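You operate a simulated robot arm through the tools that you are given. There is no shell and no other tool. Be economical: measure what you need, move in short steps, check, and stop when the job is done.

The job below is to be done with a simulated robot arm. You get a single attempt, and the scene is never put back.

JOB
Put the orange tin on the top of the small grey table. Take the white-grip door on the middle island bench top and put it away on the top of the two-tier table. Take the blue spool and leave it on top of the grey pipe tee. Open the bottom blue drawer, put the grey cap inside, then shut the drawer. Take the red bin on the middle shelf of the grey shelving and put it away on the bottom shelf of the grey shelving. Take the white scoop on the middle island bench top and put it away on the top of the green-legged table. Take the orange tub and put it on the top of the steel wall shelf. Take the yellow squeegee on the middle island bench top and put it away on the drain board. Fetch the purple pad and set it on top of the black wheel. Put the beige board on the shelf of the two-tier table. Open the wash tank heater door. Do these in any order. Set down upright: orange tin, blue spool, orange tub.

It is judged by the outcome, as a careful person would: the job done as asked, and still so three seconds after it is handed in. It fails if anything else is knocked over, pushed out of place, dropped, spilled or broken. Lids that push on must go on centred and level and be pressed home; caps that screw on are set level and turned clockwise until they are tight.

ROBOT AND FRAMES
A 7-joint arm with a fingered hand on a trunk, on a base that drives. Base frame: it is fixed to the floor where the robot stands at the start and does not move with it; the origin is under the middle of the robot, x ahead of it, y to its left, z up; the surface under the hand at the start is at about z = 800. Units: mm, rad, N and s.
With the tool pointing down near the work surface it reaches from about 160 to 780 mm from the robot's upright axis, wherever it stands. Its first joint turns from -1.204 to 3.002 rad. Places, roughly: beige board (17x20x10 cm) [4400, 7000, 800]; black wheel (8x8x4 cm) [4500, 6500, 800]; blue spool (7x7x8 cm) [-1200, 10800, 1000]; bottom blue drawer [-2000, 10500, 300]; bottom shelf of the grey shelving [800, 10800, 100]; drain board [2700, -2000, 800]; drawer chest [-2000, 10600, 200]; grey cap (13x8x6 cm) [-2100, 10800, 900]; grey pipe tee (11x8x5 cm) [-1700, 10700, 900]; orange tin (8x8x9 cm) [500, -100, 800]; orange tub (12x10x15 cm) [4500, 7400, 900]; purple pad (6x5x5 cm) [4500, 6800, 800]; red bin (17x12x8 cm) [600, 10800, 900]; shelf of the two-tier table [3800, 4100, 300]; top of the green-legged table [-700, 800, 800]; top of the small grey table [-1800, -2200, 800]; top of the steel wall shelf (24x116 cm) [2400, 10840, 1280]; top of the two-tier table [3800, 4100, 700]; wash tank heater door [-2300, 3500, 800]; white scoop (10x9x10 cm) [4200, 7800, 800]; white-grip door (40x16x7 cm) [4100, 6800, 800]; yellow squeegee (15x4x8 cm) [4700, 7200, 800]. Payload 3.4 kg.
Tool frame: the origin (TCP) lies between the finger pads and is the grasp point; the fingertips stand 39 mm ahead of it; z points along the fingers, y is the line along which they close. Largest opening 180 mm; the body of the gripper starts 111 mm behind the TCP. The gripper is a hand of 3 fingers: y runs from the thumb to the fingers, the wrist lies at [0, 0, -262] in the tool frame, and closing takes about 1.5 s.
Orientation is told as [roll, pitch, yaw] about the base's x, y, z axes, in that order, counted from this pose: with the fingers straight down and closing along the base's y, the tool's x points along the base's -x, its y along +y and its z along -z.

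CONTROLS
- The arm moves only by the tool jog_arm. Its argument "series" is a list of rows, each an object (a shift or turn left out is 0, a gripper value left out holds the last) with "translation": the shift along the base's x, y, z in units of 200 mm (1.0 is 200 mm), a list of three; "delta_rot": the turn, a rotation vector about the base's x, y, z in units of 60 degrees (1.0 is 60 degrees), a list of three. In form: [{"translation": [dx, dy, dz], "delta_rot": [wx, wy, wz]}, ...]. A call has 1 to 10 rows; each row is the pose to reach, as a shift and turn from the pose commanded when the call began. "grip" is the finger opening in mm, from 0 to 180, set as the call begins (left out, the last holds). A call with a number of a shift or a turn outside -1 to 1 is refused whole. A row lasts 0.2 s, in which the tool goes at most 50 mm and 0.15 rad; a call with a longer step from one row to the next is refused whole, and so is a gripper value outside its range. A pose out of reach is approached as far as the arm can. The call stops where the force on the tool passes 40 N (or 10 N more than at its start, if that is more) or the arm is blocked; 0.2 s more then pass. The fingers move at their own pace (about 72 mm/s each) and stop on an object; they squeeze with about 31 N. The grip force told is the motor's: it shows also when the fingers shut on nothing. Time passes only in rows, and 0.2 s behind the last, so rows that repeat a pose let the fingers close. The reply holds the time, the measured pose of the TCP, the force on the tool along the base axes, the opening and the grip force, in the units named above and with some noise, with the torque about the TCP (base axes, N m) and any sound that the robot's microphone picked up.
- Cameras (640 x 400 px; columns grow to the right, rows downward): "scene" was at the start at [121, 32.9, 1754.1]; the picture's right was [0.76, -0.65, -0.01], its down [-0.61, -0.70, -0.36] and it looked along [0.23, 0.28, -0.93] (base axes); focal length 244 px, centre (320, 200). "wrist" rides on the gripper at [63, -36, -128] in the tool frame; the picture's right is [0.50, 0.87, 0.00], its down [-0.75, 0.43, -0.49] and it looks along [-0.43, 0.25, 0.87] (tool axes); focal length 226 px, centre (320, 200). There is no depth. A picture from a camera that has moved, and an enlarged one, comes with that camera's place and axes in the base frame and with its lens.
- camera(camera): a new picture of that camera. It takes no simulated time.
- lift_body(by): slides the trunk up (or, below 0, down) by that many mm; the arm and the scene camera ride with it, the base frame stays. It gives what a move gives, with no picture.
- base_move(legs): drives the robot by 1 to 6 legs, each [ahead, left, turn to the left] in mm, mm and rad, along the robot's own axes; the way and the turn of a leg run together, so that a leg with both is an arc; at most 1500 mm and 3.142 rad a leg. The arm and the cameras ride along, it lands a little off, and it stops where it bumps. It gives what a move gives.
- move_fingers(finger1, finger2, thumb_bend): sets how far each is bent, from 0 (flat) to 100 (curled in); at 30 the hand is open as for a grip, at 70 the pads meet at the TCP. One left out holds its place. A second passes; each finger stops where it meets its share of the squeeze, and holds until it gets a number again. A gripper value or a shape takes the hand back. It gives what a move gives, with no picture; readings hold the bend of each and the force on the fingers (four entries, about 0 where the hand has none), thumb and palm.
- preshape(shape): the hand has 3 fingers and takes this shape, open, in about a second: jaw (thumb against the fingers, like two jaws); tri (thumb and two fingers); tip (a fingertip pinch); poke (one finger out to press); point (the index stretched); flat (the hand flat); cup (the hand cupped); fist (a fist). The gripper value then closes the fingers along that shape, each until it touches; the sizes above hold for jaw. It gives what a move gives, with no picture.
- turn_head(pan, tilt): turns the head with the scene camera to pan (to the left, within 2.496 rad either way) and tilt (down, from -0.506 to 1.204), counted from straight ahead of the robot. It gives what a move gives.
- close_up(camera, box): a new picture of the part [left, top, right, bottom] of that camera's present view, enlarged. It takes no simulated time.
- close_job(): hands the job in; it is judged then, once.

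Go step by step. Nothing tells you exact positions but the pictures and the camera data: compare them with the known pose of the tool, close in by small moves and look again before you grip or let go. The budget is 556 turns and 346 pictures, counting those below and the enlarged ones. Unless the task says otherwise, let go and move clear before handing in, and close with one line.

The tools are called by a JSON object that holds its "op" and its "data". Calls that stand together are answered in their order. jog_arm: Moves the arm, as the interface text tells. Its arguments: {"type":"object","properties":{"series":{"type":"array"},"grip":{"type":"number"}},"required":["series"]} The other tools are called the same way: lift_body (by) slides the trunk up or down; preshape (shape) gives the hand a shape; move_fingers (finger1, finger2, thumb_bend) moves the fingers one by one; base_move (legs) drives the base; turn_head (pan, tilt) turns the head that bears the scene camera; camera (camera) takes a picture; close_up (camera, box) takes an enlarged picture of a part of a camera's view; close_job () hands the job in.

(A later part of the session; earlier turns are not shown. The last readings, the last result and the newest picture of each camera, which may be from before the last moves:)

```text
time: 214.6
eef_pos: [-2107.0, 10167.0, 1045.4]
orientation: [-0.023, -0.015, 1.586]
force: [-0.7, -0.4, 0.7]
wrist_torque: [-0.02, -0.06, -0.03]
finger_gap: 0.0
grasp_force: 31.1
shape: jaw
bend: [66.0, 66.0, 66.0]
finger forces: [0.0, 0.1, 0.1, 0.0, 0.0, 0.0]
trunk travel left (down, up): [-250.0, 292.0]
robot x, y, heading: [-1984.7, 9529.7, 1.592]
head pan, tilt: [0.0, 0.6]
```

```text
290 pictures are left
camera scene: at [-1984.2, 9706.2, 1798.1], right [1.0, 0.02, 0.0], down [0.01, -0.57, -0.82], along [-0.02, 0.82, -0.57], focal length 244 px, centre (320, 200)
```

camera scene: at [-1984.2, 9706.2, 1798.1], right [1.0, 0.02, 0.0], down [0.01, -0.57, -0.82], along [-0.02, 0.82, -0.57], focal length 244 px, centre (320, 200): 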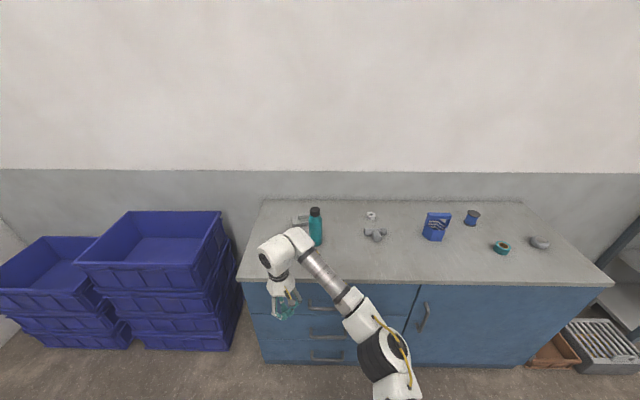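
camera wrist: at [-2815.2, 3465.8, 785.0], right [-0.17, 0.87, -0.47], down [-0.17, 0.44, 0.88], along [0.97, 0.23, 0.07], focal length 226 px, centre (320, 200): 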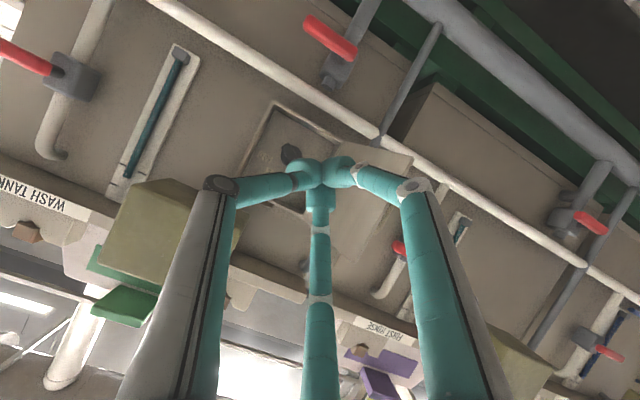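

{"op": "close_up", "data": {"camera": "scene", "box": [240, 180, 440, 305]}}

{"op": "close_up", "data": {"camera": "scene", "box": [400, 180, 600, 305]}}

```text
3.20 times, centred on (340, 242) of scene
camera zoom: at [-1984.2, 9706.2, 1798.1], right [1.0, 0.02, 0.0], down [0.01, -0.57, -0.82], along [-0.02, 0.82, -0.57], focal length 782 px, centre (256, 64)
```

zoom: 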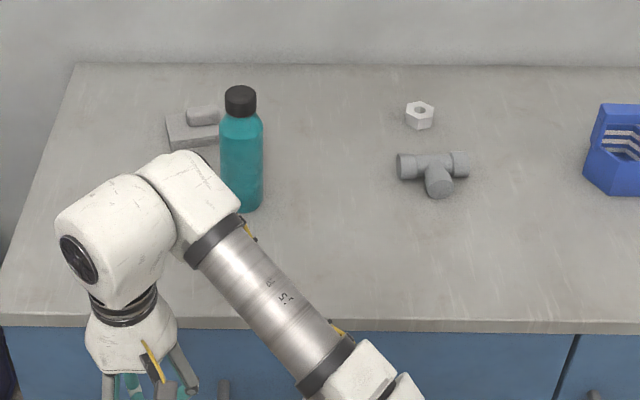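

```text
3.20 times, centred on (500, 242) of scene
camera zoom: at [-1984.2, 9706.2, 1798.1], right [1.0, 0.02, 0.0], down [0.01, -0.57, -0.82], along [-0.02, 0.82, -0.57], focal length 782 px, centre (-256, 64)
```

zoom: 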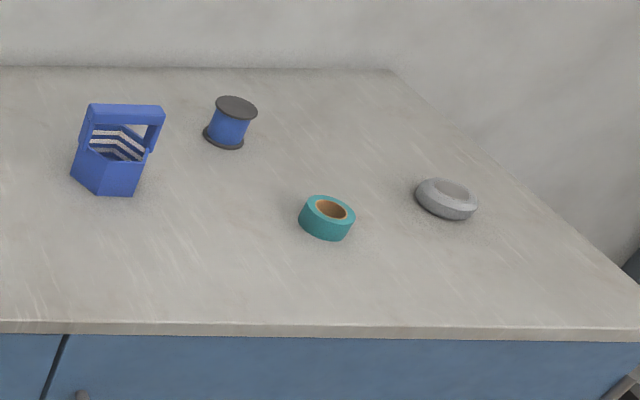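

Found: cap behind the bottle ≈[-2125, 10768], spool ≈[-1156, 10796], tee ≈[-1723, 10682]. I'll do the spool first: raise the hand, then drive in front of the spool.

{"op": "jog_arm", "data": {"series": [{"translation": [0, -0.1, 0.2]}, {"translation": [0, -0.2, 0.4]}, {"translation": [0, -0.3, 0.6]}, {"translation": [0, -0.4, 0.8]}, {"translation": [0, -0.4, 0.8]}], "grip": 180}}

{"op": "base_move", "data": {"legs": [[0, -850, -0.02], [500, 0, 0]]}}

{"op": "camera", "data": {"camera": "wrist"}}

{"op": "camera", "data": {"camera": "scene"}}

```text
time: 215.8
eef_pos: [-2105.3, 10087.3, 1203.1]
orientation: [-0.023, -0.015, 1.588]
force: [0.9, -0.2, 0.0]
wrist_torque: [-0.03, 0.01, -0.01]
finger_gap: 179.9
grasp_force: 0.0
shape: jaw
bend: [30.0, 30.0, 30.0]
finger forces: [0.0, 0.1, 0.1, 0.1, 0.0, 0.0]
trunk travel left (down, up): [-250.0, 292.0]
robot x, y, heading: [-1983.2, 9531.0, 1.59]
head pan, tilt: [0.0, 0.6]
```

```text
time: 222.9
eef_pos: [-1223.3, 10598.2, 1203.7]
orientation: [-0.024, -0.016, 1.552]
force: [1.0, -0.4, 0.3]
wrist_torque: [-0.01, -0.01, -0.01]
finger_gap: 179.6
grasp_force: 0.1
shape: jaw
bend: [30.0, 30.0, 30.0]
finger forces: [0.0, 0.0, 0.1, 0.0, 0.1, 0.0]
trunk travel left (down, up): [-250.0, 292.0]
robot x, y, heading: [-1117.5, 10039.5, 1.559]
head pan, tilt: [0.0, 0.6]
```

```text
287 pictures are left
camera wrist: at [-1191.9, 10533.1, 1331.3], right [-0.87, -0.48, -0.03], down [-0.43, 0.75, 0.49], along [-0.22, 0.44, -0.87], focal length 226 px, centre (320, 200)
```

wrist: 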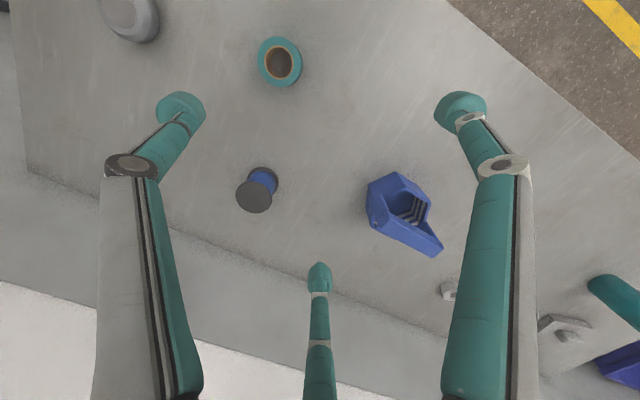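

```text
286 pictures are left
camera scene: at [-1116.7, 10213.9, 1798.1], right [1.0, -0.01, 0.0], down [-0.01, -0.57, -0.82], along [0.01, 0.82, -0.57], focal length 244 px, centre (320, 200)
```

scene: 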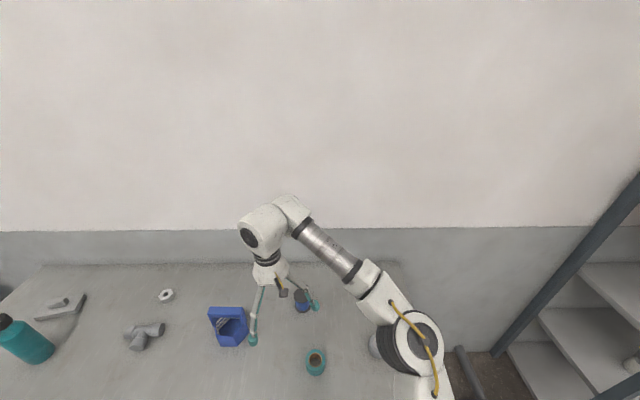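

The spool is at about [-1179, 10763]. I move above it, then go down partway and check.

{"op": "jog_arm", "data": {"series": [{"translation": [0.05, 0.2, 0]}, {"translation": [0.1, 0.4, 0]}, {"translation": [0.15, 0.6, 0]}, {"translation": [0.22, 0.82, 0]}, {"translation": [0.22, 0.82, -0.2]}, {"translation": [0.22, 0.82, -0.4]}, {"translation": [0.22, 0.82, -0.55]}, {"translation": [0.22, 0.82, -0.55]}]}}

{"op": "camera", "data": {"camera": "wrist"}}

```text
time: 224.7
eef_pos: [-1176.0, 10761.7, 1093.0]
orientation: [-0.022, -0.017, 1.553]
force: [-0.8, 1.0, 0.1]
wrist_torque: [-0.01, 0.02, -0.01]
finger_gap: 180.0
grasp_force: 0.0
shape: jaw
bend: [30.0, 30.0, 30.0]
finger forces: [0.0, 0.0, 0.1, 0.0, 0.1, 0.0]
out of reach, approached as far as the arm can: row 3, 4, 5, 6
trunk travel left (down, up): [-250.0, 292.0]
robot x, y, heading: [-1115.8, 10039.7, 1.56]
head pan, tilt: [0.0, 0.6]
```

```text
285 pictures are left
camera wrist: at [-1143.9, 10697.7, 1221.0], right [-0.87, -0.48, -0.03], down [-0.43, 0.75, 0.5], along [-0.22, 0.44, -0.87], focal length 226 px, centre (320, 200)
```

wrist: 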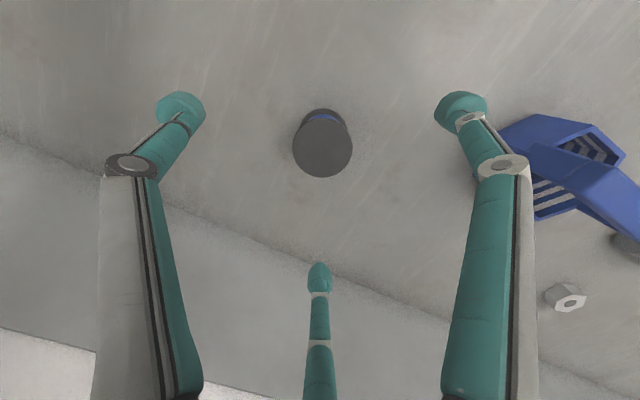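

{"op": "jog_arm", "data": {"series": [{"translation": [0, 0, -0.2]}, {"translation": [0, 0, -0.4]}, {"translation": [0, 0, -0.55]}, {"translation": [0, 0, -0.66]}, {"translation": [0, 0, -0.7]}, {"translation": [0, 0, -0.7]}]}}

{"op": "jog_arm", "data": {"series": [{}, {}, {}, {}, {}, {}, {}, {}, {}], "grip": 0}}

{"op": "jog_arm", "data": {"series": [{"translation": [0, 0, 0.1]}, {"translation": [0, 0, 0.3]}, {"translation": [0, 0, 0.5]}, {"translation": [0, 0, 0.7]}, {"translation": [0, 0, 0.9]}, {"translation": [0, -0.2, 0.9]}, {"translation": [0, -0.4, 0.9]}, {"translation": [0, -0.4, 0.9]}]}}

{"op": "camera", "data": {"camera": "wrist"}}

```text
time: 226.1
eef_pos: [-1177.3, 10758.3, 959.1]
orientation: [-0.017, -0.024, 1.552]
force: [5.6, 10.0, 34.7]
wrist_torque: [-2.68, 1.64, -0.08]
finger_gap: 179.0
grasp_force: 0.1
shape: jaw
bend: [33.0, 30.0, 30.0]
finger forces: [34.7, 0.0, 0.0, 0.1, 0.1, 0.1]
trunk travel left (down, up): [-250.0, 292.0]
robot x, y, heading: [-1119.1, 10044.1, 1.558]
head pan, tilt: [0.0, 0.6]
```

```text
time: 228.1
eef_pos: [-1179.1, 10756.2, 957.4]
orientation: [-0.021, -0.022, 1.556]
force: [-2.9, -7.8, 35.4]
wrist_torque: [-2.02, 1.22, -0.01]
finger_gap: 30.5
grasp_force: 31.1
shape: jaw
bend: [71.0, 74.0, 73.0]
finger forces: [55.5, 0.1, 0.0, 0.0, 0.1, 0.0]
trunk travel left (down, up): [-250.0, 292.0]
robot x, y, heading: [-1119.0, 10038.4, 1.558]
head pan, tilt: [0.0, 0.6]
```

```text
time: 229.9
eef_pos: [-1175.3, 10750.6, 1129.0]
orientation: [-0.023, -0.018, 1.553]
force: [-0.1, 0.0, -2.1]
wrist_torque: [0.08, -0.09, 0.04]
finger_gap: 30.1
grasp_force: 31.7
shape: jaw
bend: [70.0, 74.0, 72.0]
finger forces: [31.1, 0.1, 0.1, 0.1, 48.5, 0.0]
out of reach, approached as far as the arm can: row 5, 6, 7, 8
trunk travel left (down, up): [-250.0, 292.0]
robot x, y, heading: [-1118.4, 10038.7, 1.552]
head pan, tilt: [0.0, 0.6]
```

```text
284 pictures are left
camera wrist: at [-1144.0, 10684.5, 1256.9], right [-0.87, -0.48, -0.03], down [-0.43, 0.75, 0.5], along [-0.22, 0.45, -0.87], focal length 226 px, centre (320, 200)
```

wrist: 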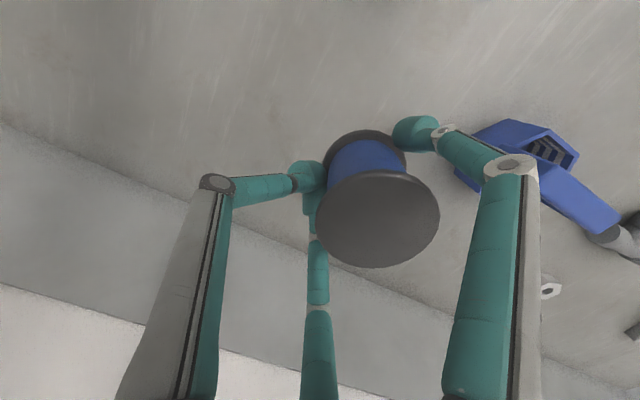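

The spool is held off-centre by thumb and one finger only (a fingertip grazed the top). I'll set it back down, re-centre and regrip a little higher.

{"op": "jog_arm", "data": {"series": [{"translation": [0, 0, -0.2]}, {"translation": [0, 0, -0.4]}, {"translation": [0, 0, -0.6]}, {"translation": [0, 0, -0.75]}, {"translation": [0, 0, -0.82]}, {"translation": [0, 0, -0.845]}, {"translation": [0, 0, -0.855]}]}}

{"op": "jog_arm", "data": {"series": [{}, {}, {}, {}, {}, {}, {}, {}], "grip": 180}}

{"op": "jog_arm", "data": {"series": [{"translation": [0, 0, 0.1]}, {"translation": [0, 0, 0.3]}, {"translation": [0, 0, 0.5]}, {"translation": [0, 0, 0.5]}]}}

{"op": "camera", "data": {"camera": "wrist"}}

```text
time: 231.5
eef_pos: [-1171.3, 10745.2, 960.0]
orientation: [-0.017, -0.023, 1.552]
force: [2.0, 2.7, 20.3]
wrist_torque: [-1.04, 0.65, -0.03]
finger_gap: 29.9
grasp_force: 31.1
shape: jaw
bend: [70.0, 74.0, 72.0]
finger forces: [54.9, 0.0, 0.1, 0.1, 49.3, 0.1]
trunk travel left (down, up): [-250.0, 292.0]
robot x, y, heading: [-1117.5, 10036.5, 1.551]
head pan, tilt: [0.0, 0.6]
```

```text
time: 232.0
eef_pos: [-1177.1, 10747.2, 959.8]
orientation: [-0.016, -0.021, 1.558]
force: [1.9, 1.2, 6.8]
wrist_torque: [-0.58, 0.29, 0.08]
finger_gap: 179.7
grasp_force: 0.1
shape: jaw
bend: [30.0, 30.0, 30.0]
finger forces: [6.6, 0.1, 0.0, 0.1, 0.1, 0.0]
trunk travel left (down, up): [-250.0, 292.0]
robot x, y, heading: [-1116.8, 10038.5, 1.556]
head pan, tilt: [0.0, 0.6]
stopped in row 2: the force on the tool passed its limit at 43 N (the readings are from after the stop); the commanded pose is now the measured one
```

```text
time: 233.0
eef_pos: [-1177.5, 10744.3, 1061.4]
orientation: [-0.016, -0.024, 1.559]
force: [0.4, 0.1, -0.2]
wrist_torque: [0.02, 0.01, 0.0]
finger_gap: 179.6
grasp_force: 0.1
shape: jaw
bend: [30.0, 30.0, 30.0]
finger forces: [0.0, 0.0, 0.0, 0.0, 0.1, 0.0]
trunk travel left (down, up): [-250.0, 292.0]
robot x, y, heading: [-1115.8, 10033.5, 1.56]
head pan, tilt: [0.0, 0.6]
```

```text
283 pictures are left
camera wrist: at [-1144.0, 10678.7, 1188.4], right [-0.87, -0.49, -0.03], down [-0.43, 0.75, 0.5], along [-0.23, 0.45, -0.86], focal length 226 px, centre (320, 200)
```

wrist: 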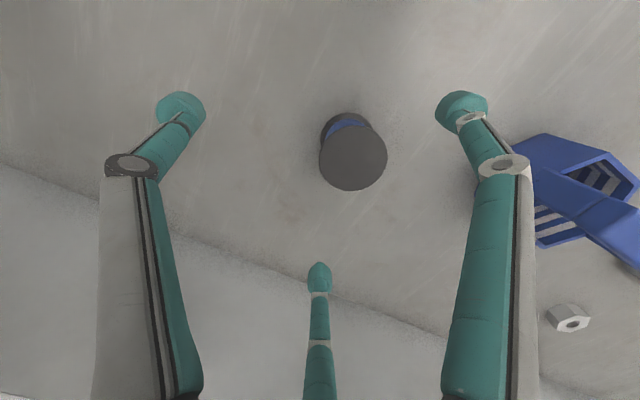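

The chest top must be about z=918 (the fingertip touched it at TCP 959). I re-centre on the spool at about [-1201, 10726] and grip at z≈968.

{"op": "jog_arm", "data": {"series": [{"translation": [-0.12, -0.09, 0]}, {"translation": [-0.12, -0.09, -0.2]}, {"translation": [-0.12, -0.09, -0.4]}, {"translation": [-0.12, -0.09, -0.465]}, {"translation": [-0.12, -0.09, -0.465]}]}}

{"op": "camera", "data": {"camera": "wrist"}}

```text
time: 234.2
eef_pos: [-1201.5, 10725.2, 967.0]
orientation: [-0.016, -0.026, 1.559]
force: [0.2, 0.0, -0.9]
wrist_torque: [0.01, -0.02, -0.01]
finger_gap: 180.1
grasp_force: 0.1
shape: jaw
bend: [30.0, 30.0, 30.0]
finger forces: [0.1, 0.0, 0.0, 0.0, 0.0, 0.0]
trunk travel left (down, up): [-250.0, 292.0]
robot x, y, heading: [-1114.6, 10038.5, 1.557]
head pan, tilt: [0.0, 0.6]
```

```text
282 pictures are left
camera wrist: at [-1169.0, 10658.8, 1095.2], right [-0.87, -0.49, -0.03], down [-0.43, 0.75, 0.5], along [-0.23, 0.45, -0.86], focal length 226 px, centre (320, 200)
```

wrist: 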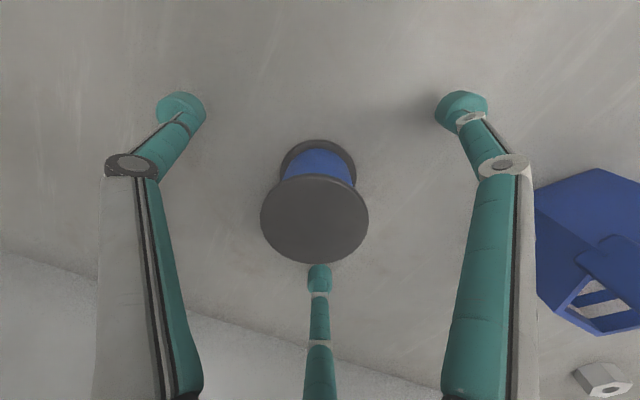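

{"op": "jog_arm", "data": {"series": [{}, {}, {}, {}, {}, {}, {}, {}, {}], "grip": 0}}

{"op": "jog_arm", "data": {"series": [{"translation": [0, 0, 0.1]}, {"translation": [0, 0, 0.3]}, {"translation": [0, -0.1, 0.5]}, {"translation": [0, -0.3, 0.6]}, {"translation": [0, -0.5, 0.7]}, {"translation": [0, -0.5, 0.7]}]}}

{"op": "camera", "data": {"camera": "wrist"}}

```text
time: 236.2
eef_pos: [-1200.9, 10725.7, 968.8]
orientation: [-0.014, -0.027, 1.559]
force: [-0.5, 0.0, -0.1]
wrist_torque: [-0.04, -0.03, -0.02]
finger_gap: 56.2
grasp_force: 31.1
shape: jaw
bend: [72.0, 72.0, 75.0]
finger forces: [28.1, 28.0, 0.1, 0.1, 27.8, 0.0]
trunk travel left (down, up): [-250.0, 292.0]
robot x, y, heading: [-1118.2, 10039.6, 1.558]
head pan, tilt: [0.0, 0.6]
```

```text
time: 237.6
eef_pos: [-1201.1, 10630.2, 1108.5]
orientation: [-0.015, -0.024, 1.557]
force: [0.5, 0.8, -1.1]
wrist_torque: [0.0, 0.0, 0.02]
finger_gap: 55.9
grasp_force: 30.9
shape: jaw
bend: [72.0, 72.0, 75.0]
finger forces: [28.1, 28.1, 0.0, 0.1, 27.8, 0.0]
trunk travel left (down, up): [-250.0, 292.0]
robot x, y, heading: [-1120.8, 10040.6, 1.553]
head pan, tilt: [0.0, 0.6]
```

```text
281 pictures are left
camera wrist: at [-1168.8, 10563.9, 1234.7], right [-0.87, -0.49, -0.03], down [-0.43, 0.75, 0.5], along [-0.23, 0.45, -0.86], focal length 226 px, centre (320, 200)
```

wrist: 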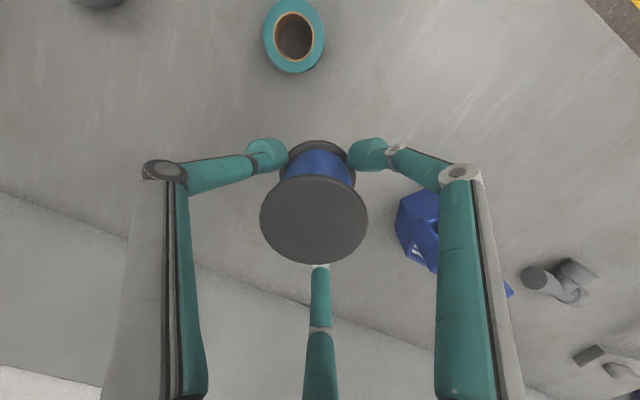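

The spool is firmly and evenly held. I raise it a bit, drive left to the tee and look.

{"op": "jog_arm", "data": {"series": [{"translation": [0, 0, 0.2]}, {"translation": [0, 0, 0.4]}, {"translation": [0, 0, 0.4]}]}}

{"op": "base_move", "data": {"legs": [[0, 510, 0.01]]}}

{"op": "camera", "data": {"camera": "wrist"}}

{"op": "camera", "data": {"camera": "scene"}}

```text
time: 238.4
eef_pos: [-1199.8, 10628.4, 1189.2]
orientation: [-0.015, -0.025, 1.557]
force: [-1.0, -0.1, -2.2]
wrist_torque: [-0.03, 0.0, 0.0]
finger_gap: 55.5
grasp_force: 31.2
shape: jaw
bend: [72.0, 72.0, 75.0]
finger forces: [28.0, 28.1, 0.0, 0.0, 27.9, 0.1]
trunk travel left (down, up): [-250.0, 292.0]
robot x, y, heading: [-1118.4, 10041.1, 1.558]
head pan, tilt: [0.0, 0.6]
```

```text
time: 241.3
eef_pos: [-1700.6, 10631.7, 1190.7]
orientation: [-0.01, -0.027, 1.566]
force: [0.1, 0.5, -1.3]
wrist_torque: [-0.03, 0.03, 0.01]
finger_gap: 55.5
grasp_force: 31.2
shape: jaw
bend: [72.0, 72.0, 75.0]
finger forces: [28.0, 28.1, 0.0, 0.1, 28.0, 0.0]
trunk travel left (down, up): [-250.0, 292.0]
robot x, y, heading: [-1619.8, 10039.0, 1.564]
head pan, tilt: [0.0, 0.6]
```

```text
280 pictures are left
camera wrist: at [-1667.0, 10565.4, 1316.7], right [-0.87, -0.5, -0.02], down [-0.44, 0.74, 0.51], along [-0.24, 0.45, -0.86], focal length 226 px, centre (320, 200)
```

wrist: 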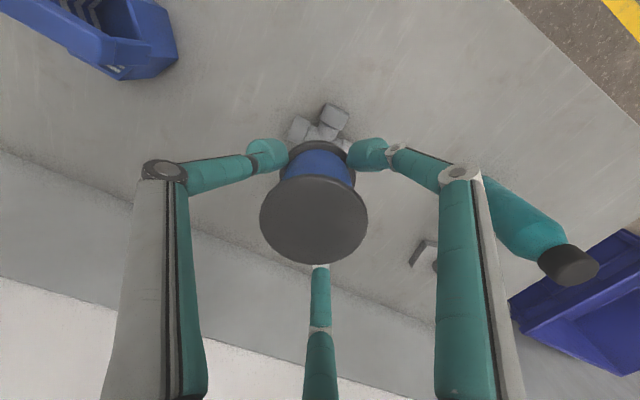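

```text
279 pictures are left
camera scene: at [-1600.9, 10218.7, 1797.9], right [1.0, 0.0, -0.01], down [-0.01, -0.57, -0.82], along [0.0, 0.82, -0.57], focal length 244 px, centre (320, 200)
```

scene: 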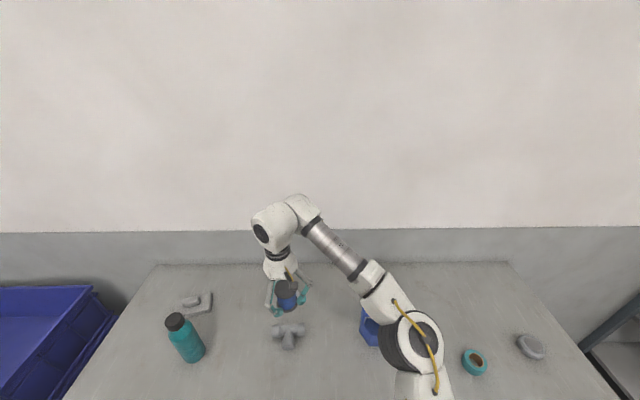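

{"op": "close_up", "data": {"camera": "scene", "box": [240, 260, 340, 360]}}

```text
4.00 times, centred on (290, 310) of scene
camera zoom: at [-1600.9, 10218.7, 1797.9], right [1.0, 0.0, -0.01], down [-0.01, -0.57, -0.82], along [0.0, 0.82, -0.57], focal length 978 px, centre (440, -240)
```

zoom: 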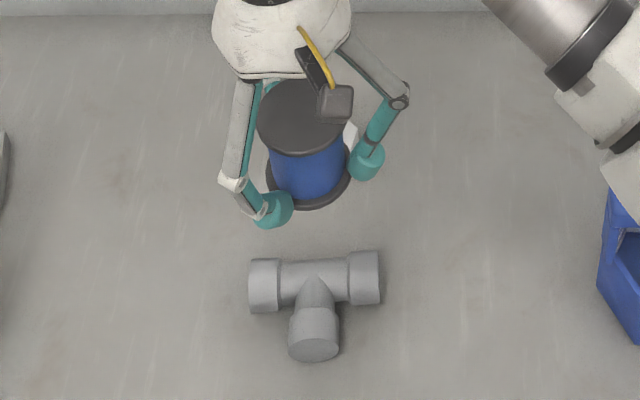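

The tee's run axis is at about [-1710, 10648] with its branch toward me. I lower the spool to just above it and compare at close range.

{"op": "jog_arm", "data": {"series": [{"translation": [-0.05, 0.04, -0.2]}, {"translation": [-0.05, 0.04, -0.4]}, {"translation": [-0.05, 0.04, -0.6]}, {"translation": [-0.05, 0.04, -0.77]}, {"translation": [-0.05, 0.04, -0.77]}]}}

{"op": "close_up", "data": {"camera": "scene", "box": [240, 280, 340, 360]}}

```text
time: 242.5
eef_pos: [-1729.8, 10636.8, 1037.5]
orientation: [-0.025, -0.029, 1.567]
force: [-0.1, 0.3, -1.8]
wrist_torque: [0.03, -0.01, 0.0]
finger_gap: 55.8
grasp_force: 31.0
shape: jaw
bend: [72.0, 72.0, 75.0]
finger forces: [27.9, 28.1, 0.0, 0.0, 27.8, 0.0]
trunk travel left (down, up): [-250.0, 292.0]
robot x, y, heading: [-1620.9, 10042.9, 1.571]
head pan, tilt: [0.0, 0.6]
```

```text
5.00 times, centred on (290, 320) of scene
camera zoom: at [-1630.2, 10217.8, 1798.3], right [1.0, 0.0, 0.01], down [0.0, -0.57, -0.82], along [0.01, 0.82, -0.57], focal length 1222 px, centre (470, -400)
```

zoom: 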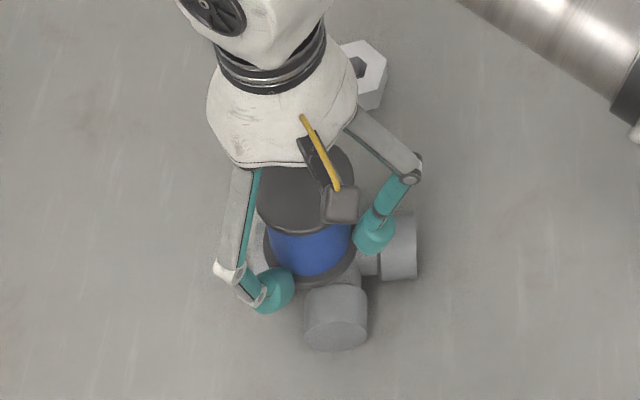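

The spool must move about +17 mm in x and +13 mm in y to sit over the tee's junction. I correct and check again.

{"op": "jog_arm", "data": {"series": [{"translation": [0.04, 0.03, 0]}, {"translation": [0.085, 0.065, 0]}, {"translation": [0.085, 0.065, 0]}, {"translation": [0.085, 0.065, 0]}]}}

{"op": "close_up", "data": {"camera": "scene", "box": [240, 280, 340, 360]}}

{"op": "camera", "data": {"camera": "wrist"}}

```text
time: 243.5
eef_pos: [-1702.5, 10649.8, 1036.9]
orientation: [-0.017, -0.029, 1.568]
force: [-0.2, 0.4, -1.6]
wrist_torque: [-0.02, 0.01, -0.01]
finger_gap: 55.7
grasp_force: 31.1
shape: jaw
bend: [72.0, 72.0, 75.0]
finger forces: [28.0, 28.0, 0.0, 0.0, 27.9, 0.0]
trunk travel left (down, up): [-250.0, 292.0]
robot x, y, heading: [-1618.9, 10044.2, 1.567]
head pan, tilt: [0.0, 0.6]
```

```text
5.00 times, centred on (290, 320) of scene
camera zoom: at [-1615.2, 10218.9, 1798.0], right [1.0, 0.0, 0.0], down [0.0, -0.57, -0.82], along [0.0, 0.82, -0.57], focal length 1222 px, centre (470, -400)
```

zoom: 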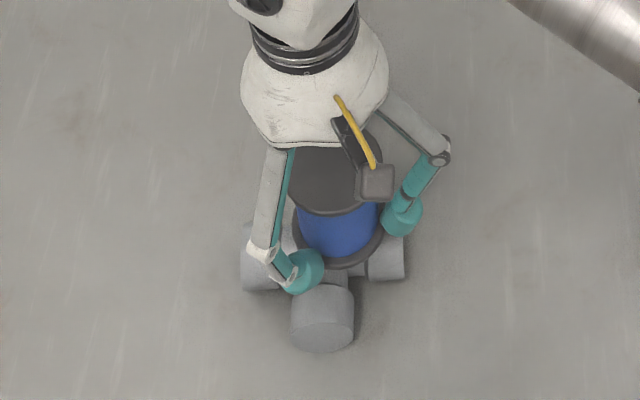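

```text
275 pictures are left
camera wrist: at [-1668.8, 10582.4, 1163.5], right [-0.87, -0.5, -0.03], down [-0.44, 0.74, 0.51], along [-0.23, 0.45, -0.86], focal length 226 px, centre (320, 200)
```

wrist: 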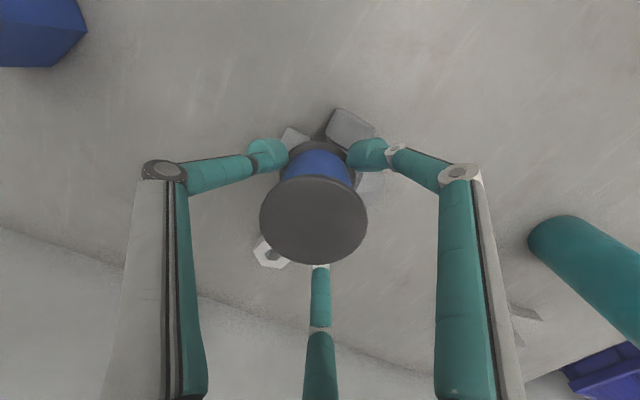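

{"op": "jog_arm", "data": {"series": [{"translation": [-0.03, 0, 0]}, {"translation": [-0.055, 0, -0.03]}, {"translation": [-0.055, 0, -0.06]}, {"translation": [-0.055, 0, -0.06]}, {"translation": [-0.055, 0, -0.06]}]}}

{"op": "close_up", "data": {"camera": "scene", "box": [240, 280, 340, 360]}}

```text
time: 244.7
eef_pos: [-1718.5, 10649.4, 1025.2]
orientation: [-0.02, -0.027, 1.567]
force: [-0.1, 0.3, -2.2]
wrist_torque: [-0.02, 0.04, 0.03]
finger_gap: 56.0
grasp_force: 30.7
shape: jaw
bend: [72.0, 72.0, 75.0]
finger forces: [28.1, 28.2, 0.0, 0.0, 27.9, 0.0]
trunk travel left (down, up): [-250.0, 292.0]
robot x, y, heading: [-1616.9, 10045.6, 1.569]
head pan, tilt: [0.0, 0.6]
```

```text
5.00 times, centred on (290, 320) of scene
camera zoom: at [-1615.8, 10218.9, 1798.1], right [1.0, 0.0, 0.0], down [0.0, -0.57, -0.82], along [0.0, 0.82, -0.57], focal length 1222 px, centre (470, -400)
```

zoom: 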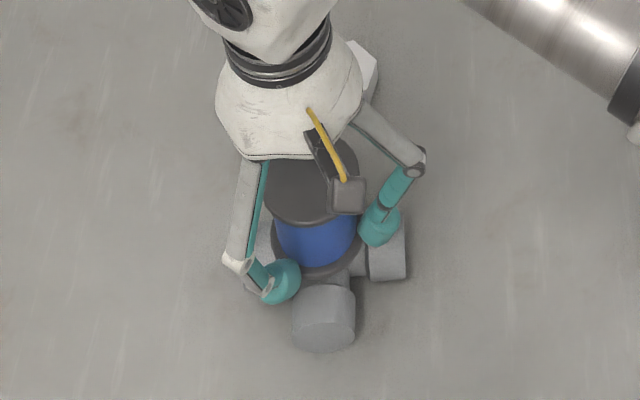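

{"op": "jog_arm", "data": {"series": [{"translation": [0.02, 0, -0.015]}, {"translation": [0.022, 0, -0.03]}, {"translation": [0.022, 0, -0.04]}, {"translation": [0.022, 0, -0.045]}, {"translation": [0.022, 0, -0.05]}, {"translation": [0.022, 0, -0.055]}, {"translation": [0.022, 0, -0.06]}]}}

{"op": "close_up", "data": {"camera": "scene", "box": [240, 280, 340, 360]}}

```text
time: 246.3
eef_pos: [-1710.7, 10648.0, 1012.0]
orientation: [-0.019, -0.029, 1.568]
force: [1.3, 0.3, -1.2]
wrist_torque: [-0.03, -0.02, -0.01]
finger_gap: 55.7
grasp_force: 31.5
shape: jaw
bend: [72.0, 72.0, 75.0]
finger forces: [27.9, 28.1, 0.1, 0.1, 28.0, 0.0]
trunk travel left (down, up): [-250.0, 292.0]
robot x, y, heading: [-1621.6, 10045.9, 1.563]
head pan, tilt: [0.0, 0.6]
```

```text
5.00 times, centred on (290, 320) of scene
camera zoom: at [-1617.0, 10218.9, 1798.0], right [1.0, 0.0, 0.0], down [0.0, -0.57, -0.82], along [0.0, 0.82, -0.57], focal length 1222 px, centre (470, -400)
```

zoom: 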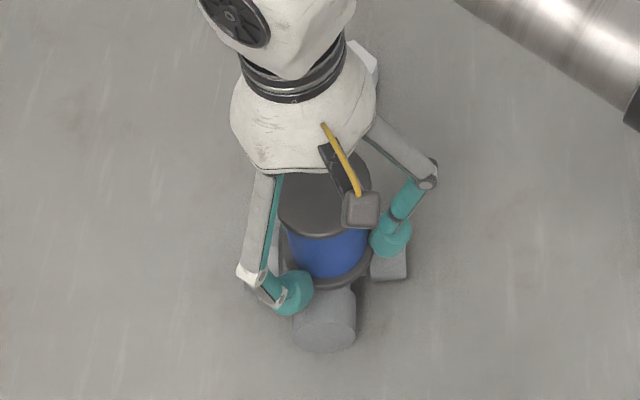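

Aligned with the tee now. Lowering gently to contact.

{"op": "jog_arm", "data": {"series": [{"translation": [0, 0, -0.01]}, {"translation": [0, 0, -0.02]}, {"translation": [0, 0, -0.03]}, {"translation": [0, 0, -0.035]}, {"translation": [0, 0, -0.04]}]}}

```text
time: 247.5
eef_pos: [-1711.2, 10647.6, 1008.0]
orientation: [-0.017, -0.034, 1.566]
force: [1.1, 0.9, 25.5]
wrist_torque: [0.08, -0.11, -0.01]
finger_gap: 56.7
grasp_force: 30.2
shape: jaw
bend: [73.0, 72.0, 75.0]
finger forces: [31.1, 30.6, 0.1, 0.0, 30.8, 0.0]
trunk travel left (down, up): [-250.0, 292.0]
robot x, y, heading: [-1619.6, 10040.9, 1.567]
head pan, tilt: [0.0, 0.6]
```

Even contact with almost no torque. I relax the pressure, open, and rise.

{"op": "jog_arm", "data": {"series": [{"translation": [0, 0, 0.015]}, {"translation": [0, 0, 0.015]}, {"translation": [0, 0, 0.015]}]}}

{"op": "jog_arm", "data": {"series": [{}, {}, {}, {}, {}, {}, {}, {}, {}], "grip": 180}}

{"op": "jog_arm", "data": {"series": [{"translation": [0, 0, 0.1]}, {"translation": [0, 0, 0.3]}, {"translation": [0, 0, 0.5]}, {"translation": [0, 0, 0.7]}, {"translation": [0, 0, 0.9]}, {"translation": [0, 0, 0.9]}]}}

{"op": "close_up", "data": {"camera": "scene", "box": [160, 260, 360, 385]}}

{"op": "camera", "data": {"camera": "wrist"}}

```text
time: 248.3
eef_pos: [-1713.4, 10646.4, 1009.1]
orientation: [-0.018, -0.031, 1.568]
force: [1.0, 0.5, 18.8]
wrist_torque: [0.09, -0.1, -0.01]
finger_gap: 56.5
grasp_force: 30.7
shape: jaw
bend: [72.0, 72.0, 75.0]
finger forces: [31.2, 30.1, 0.0, 0.0, 31.1, 0.0]
trunk travel left (down, up): [-250.0, 292.0]
robot x, y, heading: [-1619.2, 10041.1, 1.564]
head pan, tilt: [0.0, 0.6]
```

```text
time: 250.3
eef_pos: [-1712.5, 10648.5, 1007.2]
orientation: [-0.02, -0.03, 1.568]
force: [0.7, 0.4, -0.8]
wrist_torque: [-0.01, -0.01, 0.0]
finger_gap: 180.1
grasp_force: 0.0
shape: jaw
bend: [30.0, 30.0, 30.0]
finger forces: [0.0, 0.0, 0.0, 0.0, 0.0, 0.1]
trunk travel left (down, up): [-250.0, 292.0]
robot x, y, heading: [-1617.9, 10040.6, 1.572]
head pan, tilt: [0.0, 0.6]
```

```text
time: 251.7
eef_pos: [-1712.7, 10650.2, 1187.5]
orientation: [-0.021, -0.028, 1.567]
force: [-0.2, 0.5, 0.6]
wrist_torque: [-0.02, -0.02, 0.0]
finger_gap: 179.8
grasp_force: 0.0
shape: jaw
bend: [30.0, 30.0, 30.0]
finger forces: [0.1, 0.0, 0.1, 0.0, 0.0, 0.1]
trunk travel left (down, up): [-250.0, 292.0]
robot x, y, heading: [-1619.6, 10045.2, 1.567]
head pan, tilt: [0.0, 0.6]
```

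```text
3.20 times, centred on (260, 322) of scene
camera zoom: at [-1617.6, 10219.3, 1797.9], right [1.0, 0.0, 0.0], down [0.0, -0.57, -0.82], along [0.0, 0.82, -0.57], focal length 782 px, centre (512, -192)
```

zoom: 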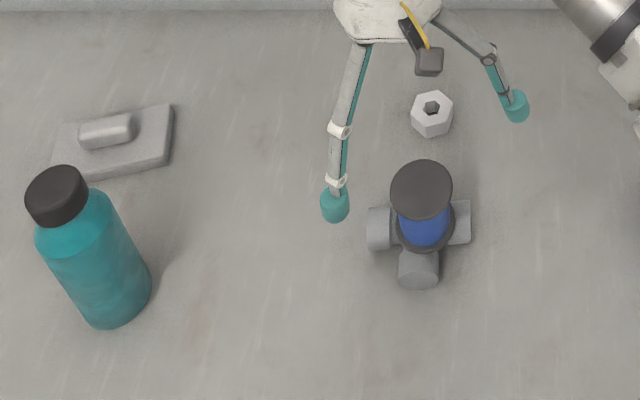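

```text
271 pictures are left
camera wrist: at [-1679.6, 10584.6, 1314.7], right [-0.87, -0.5, -0.03], down [-0.44, 0.74, 0.5], along [-0.23, 0.45, -0.86], focal length 226 px, centre (320, 200)
```

wrist: 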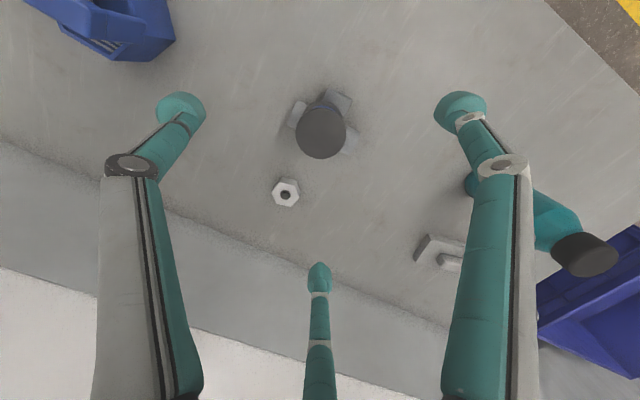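

The spool stands on the tee. Next the cap (a plate with a raised grip bar) at about [-2100, 10763]: I raise the trunk to clear the bottle and drive left.

{"op": "lift_body", "data": {"by": 90}}

{"op": "base_move", "data": {"legs": [[0, 430, 0]]}}

{"op": "camera", "data": {"camera": "wrist"}}

{"op": "camera", "data": {"camera": "scene"}}

```text
time: 253.0
eef_pos: [-1712.5, 10649.8, 1277.1]
orientation: [-0.018, -0.029, 1.568]
force: [0.2, 0.1, 0.0]
wrist_torque: [0.02, -0.01, -0.02]
finger_gap: 179.9
grasp_force: 0.1
shape: jaw
bend: [30.0, 30.0, 30.0]
finger forces: [0.0, 0.0, 0.0, 0.0, 0.1, 0.0]
trunk travel left (down, up): [-340.0, 202.0]
robot x, y, heading: [-1620.0, 10043.4, 1.563]
head pan, tilt: [0.0, 0.6]
```

```text
time: 255.6
eef_pos: [-2133.8, 10651.0, 1278.8]
orientation: [-0.018, -0.03, 1.567]
force: [0.3, 0.4, -0.3]
wrist_torque: [-0.02, 0.02, -0.02]
finger_gap: 179.9
grasp_force: 0.0
shape: jaw
bend: [30.0, 30.0, 30.0]
finger forces: [0.1, 0.0, 0.0, 0.0, 0.1, 0.1]
trunk travel left (down, up): [-340.0, 202.0]
robot x, y, heading: [-2047.3, 10043.8, 1.566]
head pan, tilt: [0.0, 0.6]
```

```text
270 pictures are left
camera wrist: at [-2100.9, 10584.9, 1405.6], right [-0.87, -0.49, -0.03], down [-0.44, 0.74, 0.51], along [-0.23, 0.45, -0.86], focal length 226 px, centre (320, 200)
```

wrist: 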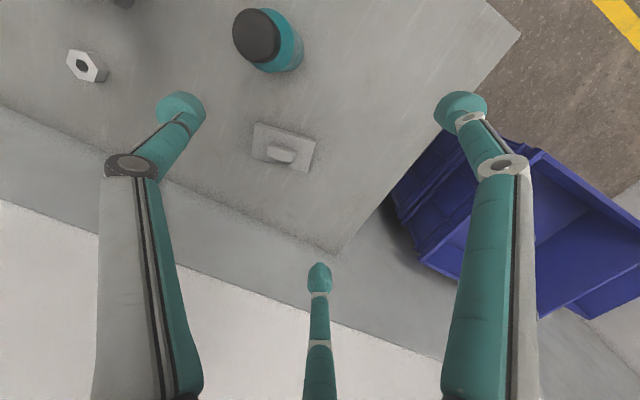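

```text
269 pictures are left
camera scene: at [-2043.1, 10147.5, 1889.8], right [1.0, -0.01, 0.0], down [0.0, -0.57, -0.82], along [0.0, 0.82, -0.57], focal length 244 px, centre (320, 200)
```

scene: 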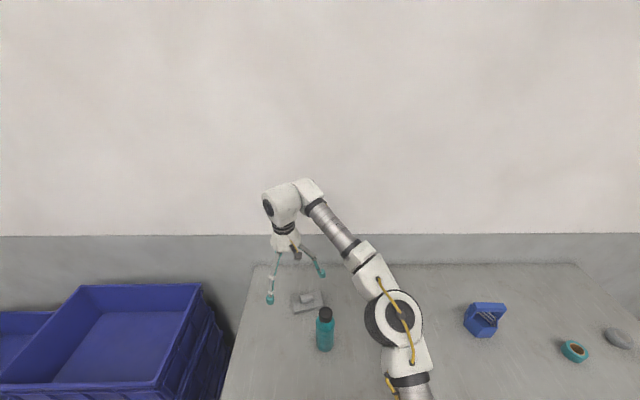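

{"op": "jog_arm", "data": {"series": [{"delta_rot": [0, 0, -0.1]}, {"delta_rot": [0, 0, -0.2]}, {"delta_rot": [0, 0, -0.3]}, {"delta_rot": [0, 0, -0.4]}, {"delta_rot": [0, 0, -0.5]}, {"delta_rot": [0, 0, -0.6]}, {"delta_rot": [0, 0, -0.7]}, {"delta_rot": [0, 0, -0.8]}, {"delta_rot": [0, 0, -0.9]}, {"delta_rot": [0, 0, -1.0]}], "grip": 110}}

{"op": "jog_arm", "data": {"series": [{"translation": [0.06, 0.15, -0.05], "delta_rot": [0, 0, -0.08]}, {"translation": [0.12, 0.3, -0.1], "delta_rot": [0, 0, -0.16]}, {"translation": [0.18, 0.45, -0.2], "delta_rot": [0, 0, -0.25]}, {"translation": [0.18, 0.535, -0.35], "delta_rot": [0, 0, -0.25]}, {"translation": [0.18, 0.535, -0.5], "delta_rot": [0, 0, -0.25]}, {"translation": [0.18, 0.535, -0.7], "delta_rot": [0, 0, -0.25]}, {"translation": [0.18, 0.535, -0.9], "delta_rot": [0, 0, -0.25]}, {"translation": [0.18, 0.535, -0.9], "delta_rot": [0, 0, -0.25]}]}}

{"op": "camera", "data": {"camera": "wrist"}}

```text
time: 257.8
eef_pos: [-2137.7, 10651.1, 1279.8]
orientation: [-0.022, -0.029, 0.623]
force: [-0.4, -0.1, -1.0]
wrist_torque: [-0.03, 0.02, -0.02]
finger_gap: 110.0
grasp_force: 0.2
shape: jaw
bend: [68.0, 68.0, 68.0]
finger forces: [0.0, 0.0, 0.0, 0.1, 0.1, 0.1]
out of reach, approached as far as the arm can: row 8, 10
trunk travel left (down, up): [-340.0, 202.0]
robot x, y, heading: [-2048.9, 10042.5, 1.561]
head pan, tilt: [0.0, 0.6]
```

```text
time: 259.6
eef_pos: [-2139.8, 10709.6, 1173.9]
orientation: [-0.079, -0.05, 0.498]
force: [0.7, 0.0, 0.4]
wrist_torque: [-0.03, 0.04, 0.01]
finger_gap: 110.0
grasp_force: 0.0
shape: jaw
bend: [68.0, 68.0, 68.0]
finger forces: [0.0, 0.0, 0.0, 0.0, 0.1, 0.0]
out of reach, approached as far as the arm can: row 1, 2, 3, 4, 5, 6, 7, 8
trunk travel left (down, up): [-340.0, 202.0]
robot x, y, heading: [-2042.7, 10046.6, 1.567]
head pan, tilt: [0.0, 0.6]
```

```text
268 pictures are left
camera wrist: at [-2189.1, 10654.3, 1300.8], right [-0.85, 0.52, -0.09], down [0.42, 0.76, 0.49], along [0.33, 0.38, -0.86], focal length 226 px, centre (320, 200)
```

wrist: 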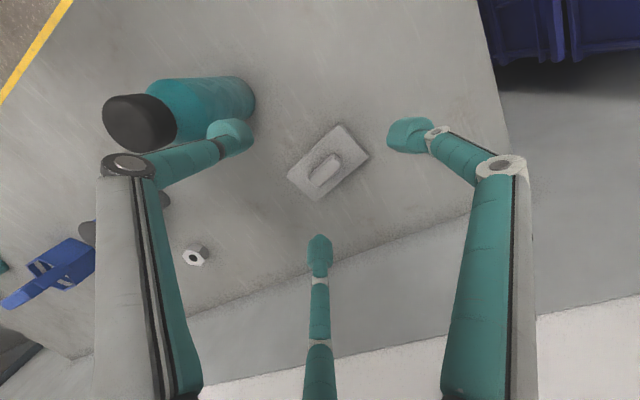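

The wrist cannot turn that far that way, and the thumb is close to the bottle. I back up and instead align the thumb with the end of the grip bar (yaw ≈ 1.83).

{"op": "jog_arm", "data": {"series": [{"translation": [0, -0.05, 0.15], "delta_rot": [0.0, 0, 0.05]}, {"translation": [0, -0.15, 0.3], "delta_rot": [0, 0, 0.15]}, {"translation": [0, -0.25, 0.45], "delta_rot": [0, 0, 0.25]}, {"translation": [0, -0.3, 0.5], "delta_rot": [0, 0, 0.35]}, {"translation": [0, -0.3, 0.5], "delta_rot": [0, 0, 0.47]}, {"translation": [0, -0.3, 0.5], "delta_rot": [0, 0, 0.6]}, {"translation": [0, -0.3, 0.5], "delta_rot": [0, 0, 0.73]}, {"translation": [0, -0.3, 0.5], "delta_rot": [0, 0, 0.86]}, {"translation": [0, -0.3, 0.5], "delta_rot": [0, 0, 1.0]}, {"translation": [0, -0.3, 0.5], "delta_rot": [0, 0, 1.0]}]}}

{"op": "jog_arm", "data": {"series": [{"translation": [0.05, 0.1, 0], "delta_rot": [0.03, 0, 0.12]}, {"translation": [0.1, 0.25, 0], "delta_rot": [0.05, 0.03, 0.24]}, {"translation": [0.15, 0.4, -0.05], "delta_rot": [0.05, 0.03, 0.27]}, {"translation": [0.18, 0.5, -0.2], "delta_rot": [0.05, 0.03, 0.27]}, {"translation": [0.18, 0.52, -0.4], "delta_rot": [0.05, 0.03, 0.27]}, {"translation": [0.18, 0.52, -0.5], "delta_rot": [0.05, 0.03, 0.27]}, {"translation": [0.18, 0.52, -0.5], "delta_rot": [0.05, 0.03, 0.27]}]}}

{"op": "camera", "data": {"camera": "wrist"}}

```text
time: 261.8
eef_pos: [-2142.0, 10650.9, 1272.2]
orientation: [-0.075, -0.052, 1.545]
force: [-0.1, -0.3, -0.3]
wrist_torque: [0.02, 0.0, -0.02]
finger_gap: 109.8
grasp_force: 0.0
shape: jaw
bend: [68.0, 68.0, 68.0]
finger forces: [0.0, 0.0, 0.0, 0.0, 0.0, 0.0]
trunk travel left (down, up): [-340.0, 202.0]
robot x, y, heading: [-2048.1, 10041.9, 1.571]
head pan, tilt: [0.0, 0.6]
```

```text
time: 263.4
eef_pos: [-2108.9, 10752.8, 1172.9]
orientation: [-0.051, -0.106, 1.826]
force: [-0.2, 0.4, -0.5]
wrist_torque: [0.04, 0.01, 0.0]
finger_gap: 110.2
grasp_force: 0.0
shape: jaw
bend: [68.0, 68.0, 68.0]
finger forces: [0.0, 0.1, 0.1, 0.0, 0.1, 0.0]
trunk travel left (down, up): [-340.0, 202.0]
robot x, y, heading: [-2043.9, 10048.2, 1.569]
head pan, tilt: [0.0, 0.6]
```

```text
267 pictures are left
camera wrist: at [-2061.0, 10687.5, 1295.6], right [-0.71, -0.69, -0.1], down [-0.62, 0.56, 0.55], along [-0.32, 0.45, -0.83], focal length 226 px, centre (320, 200)
```

wrist: 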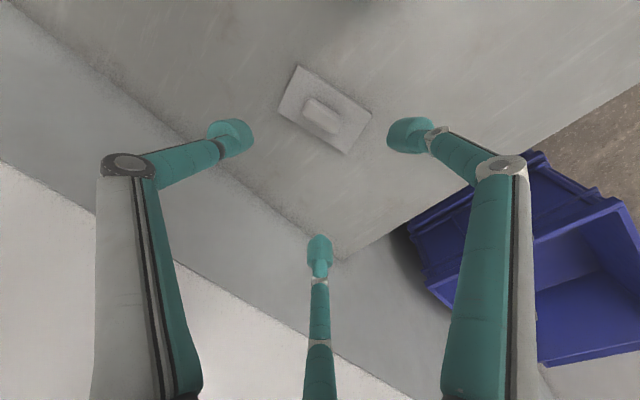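

{"op": "jog_arm", "data": {"series": [{"translation": [0.02, 0.01, -0.1], "delta_rot": [-0.05, 0.01, 0]}, {"translation": [0.04, 0.02, -0.25], "delta_rot": [-0.11, 0.02, 0]}, {"translation": [0.06, 0.03, -0.4], "delta_rot": [-0.11, 0.02, 0]}, {"translation": [0.06, 0.03, -0.5], "delta_rot": [-0.11, 0.02, 0]}, {"translation": [0.06, 0.03, -0.5], "delta_rot": [-0.11, 0.02, 0]}]}}

{"op": "camera", "data": {"camera": "wrist"}}

```text
time: 264.6
eef_pos: [-2095.2, 10759.8, 1071.5]
orientation: [-0.002, 0.0, 1.824]
force: [0.0, -0.4, 0.0]
wrist_torque: [-0.01, 0.0, -0.01]
finger_gap: 110.0
grasp_force: 0.1
shape: jaw
bend: [68.0, 68.0, 68.0]
finger forces: [0.0, 0.0, 0.1, 0.0, 0.1, 0.1]
trunk travel left (down, up): [-340.0, 202.0]
robot x, y, heading: [-2046.6, 10043.5, 1.567]
head pan, tilt: [0.0, 0.6]
```

```text
266 pictures are left
camera wrist: at [-2045.3, 10708.2, 1199.3], right [-0.71, -0.7, 0.0], down [-0.61, 0.62, 0.49], along [-0.34, 0.35, -0.87], focal length 226 px, centre (320, 200)
```

wrist: 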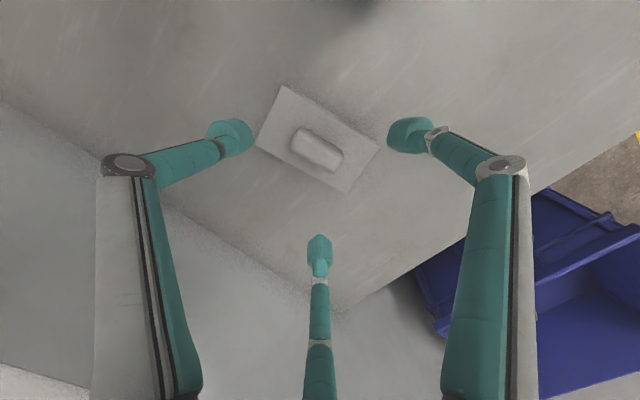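

Level and centred over the grip bar. I descend and close.

{"op": "jog_arm", "data": {"series": [{"translation": [0, 0, -0.2]}, {"translation": [0, 0, -0.35]}, {"translation": [0, 0, -0.41]}, {"translation": [0, 0, -0.41]}]}}

{"op": "camera", "data": {"camera": "wrist"}}

```text
time: 265.6
eef_pos: [-2094.8, 10760.6, 988.2]
orientation: [-0.002, 0.0, 1.822]
force: [0.1, -0.9, -1.0]
wrist_torque: [-0.01, 0.0, -0.02]
finger_gap: 110.4
grasp_force: 0.1
shape: jaw
bend: [68.0, 68.0, 68.0]
finger forces: [0.0, 0.0, 0.0, 0.1, 0.0, 0.1]
trunk travel left (down, up): [-340.0, 202.0]
robot x, y, heading: [-2046.0, 10043.5, 1.566]
head pan, tilt: [0.0, 0.6]
```

```text
265 pictures are left
camera wrist: at [-2044.8, 10708.9, 1116.5], right [-0.71, -0.7, 0.0], down [-0.61, 0.62, 0.49], along [-0.34, 0.35, -0.87], focal length 226 px, centre (320, 200)
```

wrist: 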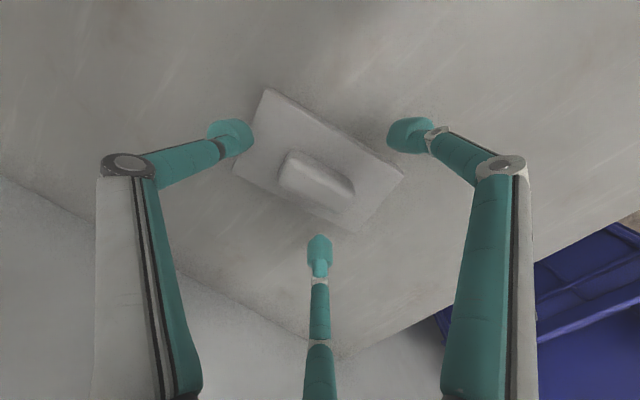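

{"op": "jog_arm", "data": {"series": [{}, {}, {}, {}, {}, {}, {}, {}], "grip": 0}}

{"op": "camera", "data": {"camera": "wrist"}}

```text
time: 267.4
eef_pos: [-2094.7, 10759.8, 988.4]
orientation: [-0.004, 0.001, 1.823]
force: [0.5, 0.4, -1.2]
wrist_torque: [0.0, 0.01, 0.01]
finger_gap: 23.4
grasp_force: 31.2
shape: jaw
bend: [72.0, 72.0, 74.0]
finger forces: [24.7, 25.0, 0.1, 0.1, 27.4, 0.1]
trunk travel left (down, up): [-340.0, 202.0]
robot x, y, heading: [-2048.2, 10046.4, 1.565]
head pan, tilt: [0.0, 0.6]
```

```text
264 pictures are left
camera wrist: at [-2044.9, 10709.0, 1116.6], right [-0.71, -0.7, 0.0], down [-0.61, 0.62, 0.49], along [-0.34, 0.35, -0.87], focal length 226 px, centre (320, 200)
```

wrist: 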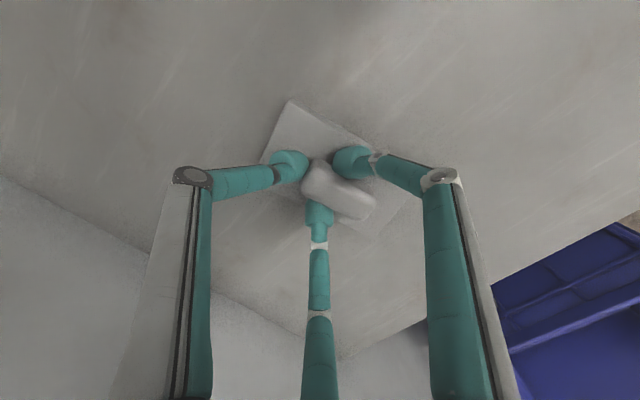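

{"op": "jog_arm", "data": {"series": [{"translation": [0, 0, 0.05]}, {"translation": [0, 0, 0.2]}, {"translation": [0, 0, 0.4]}, {"translation": [0, 0, 0.6]}, {"translation": [0, -0.1, 0.8]}, {"translation": [0, -0.3, 1.0]}, {"translation": [0, -0.5, 1.0]}, {"translation": [0, -0.5, 1.0]}]}}

{"op": "camera", "data": {"camera": "wrist"}}

```text
refused: row 6 steps farther than a row can; nothing moved
```

```text
263 pictures are left
camera wrist: at [-2044.9, 10709.0, 1116.6], right [-0.71, -0.7, 0.0], down [-0.61, 0.62, 0.49], along [-0.34, 0.35, -0.87], focal length 226 px, centre (320, 200)
```

wrist: 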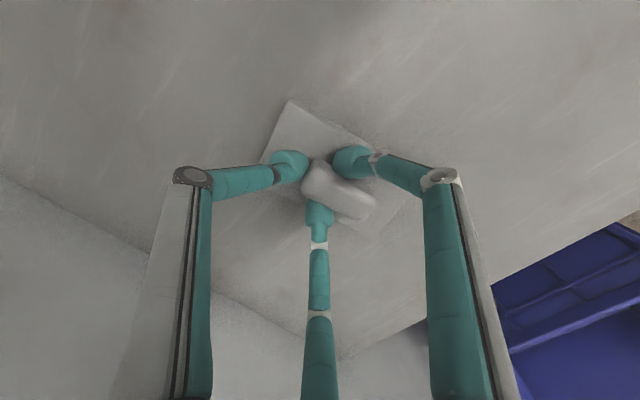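

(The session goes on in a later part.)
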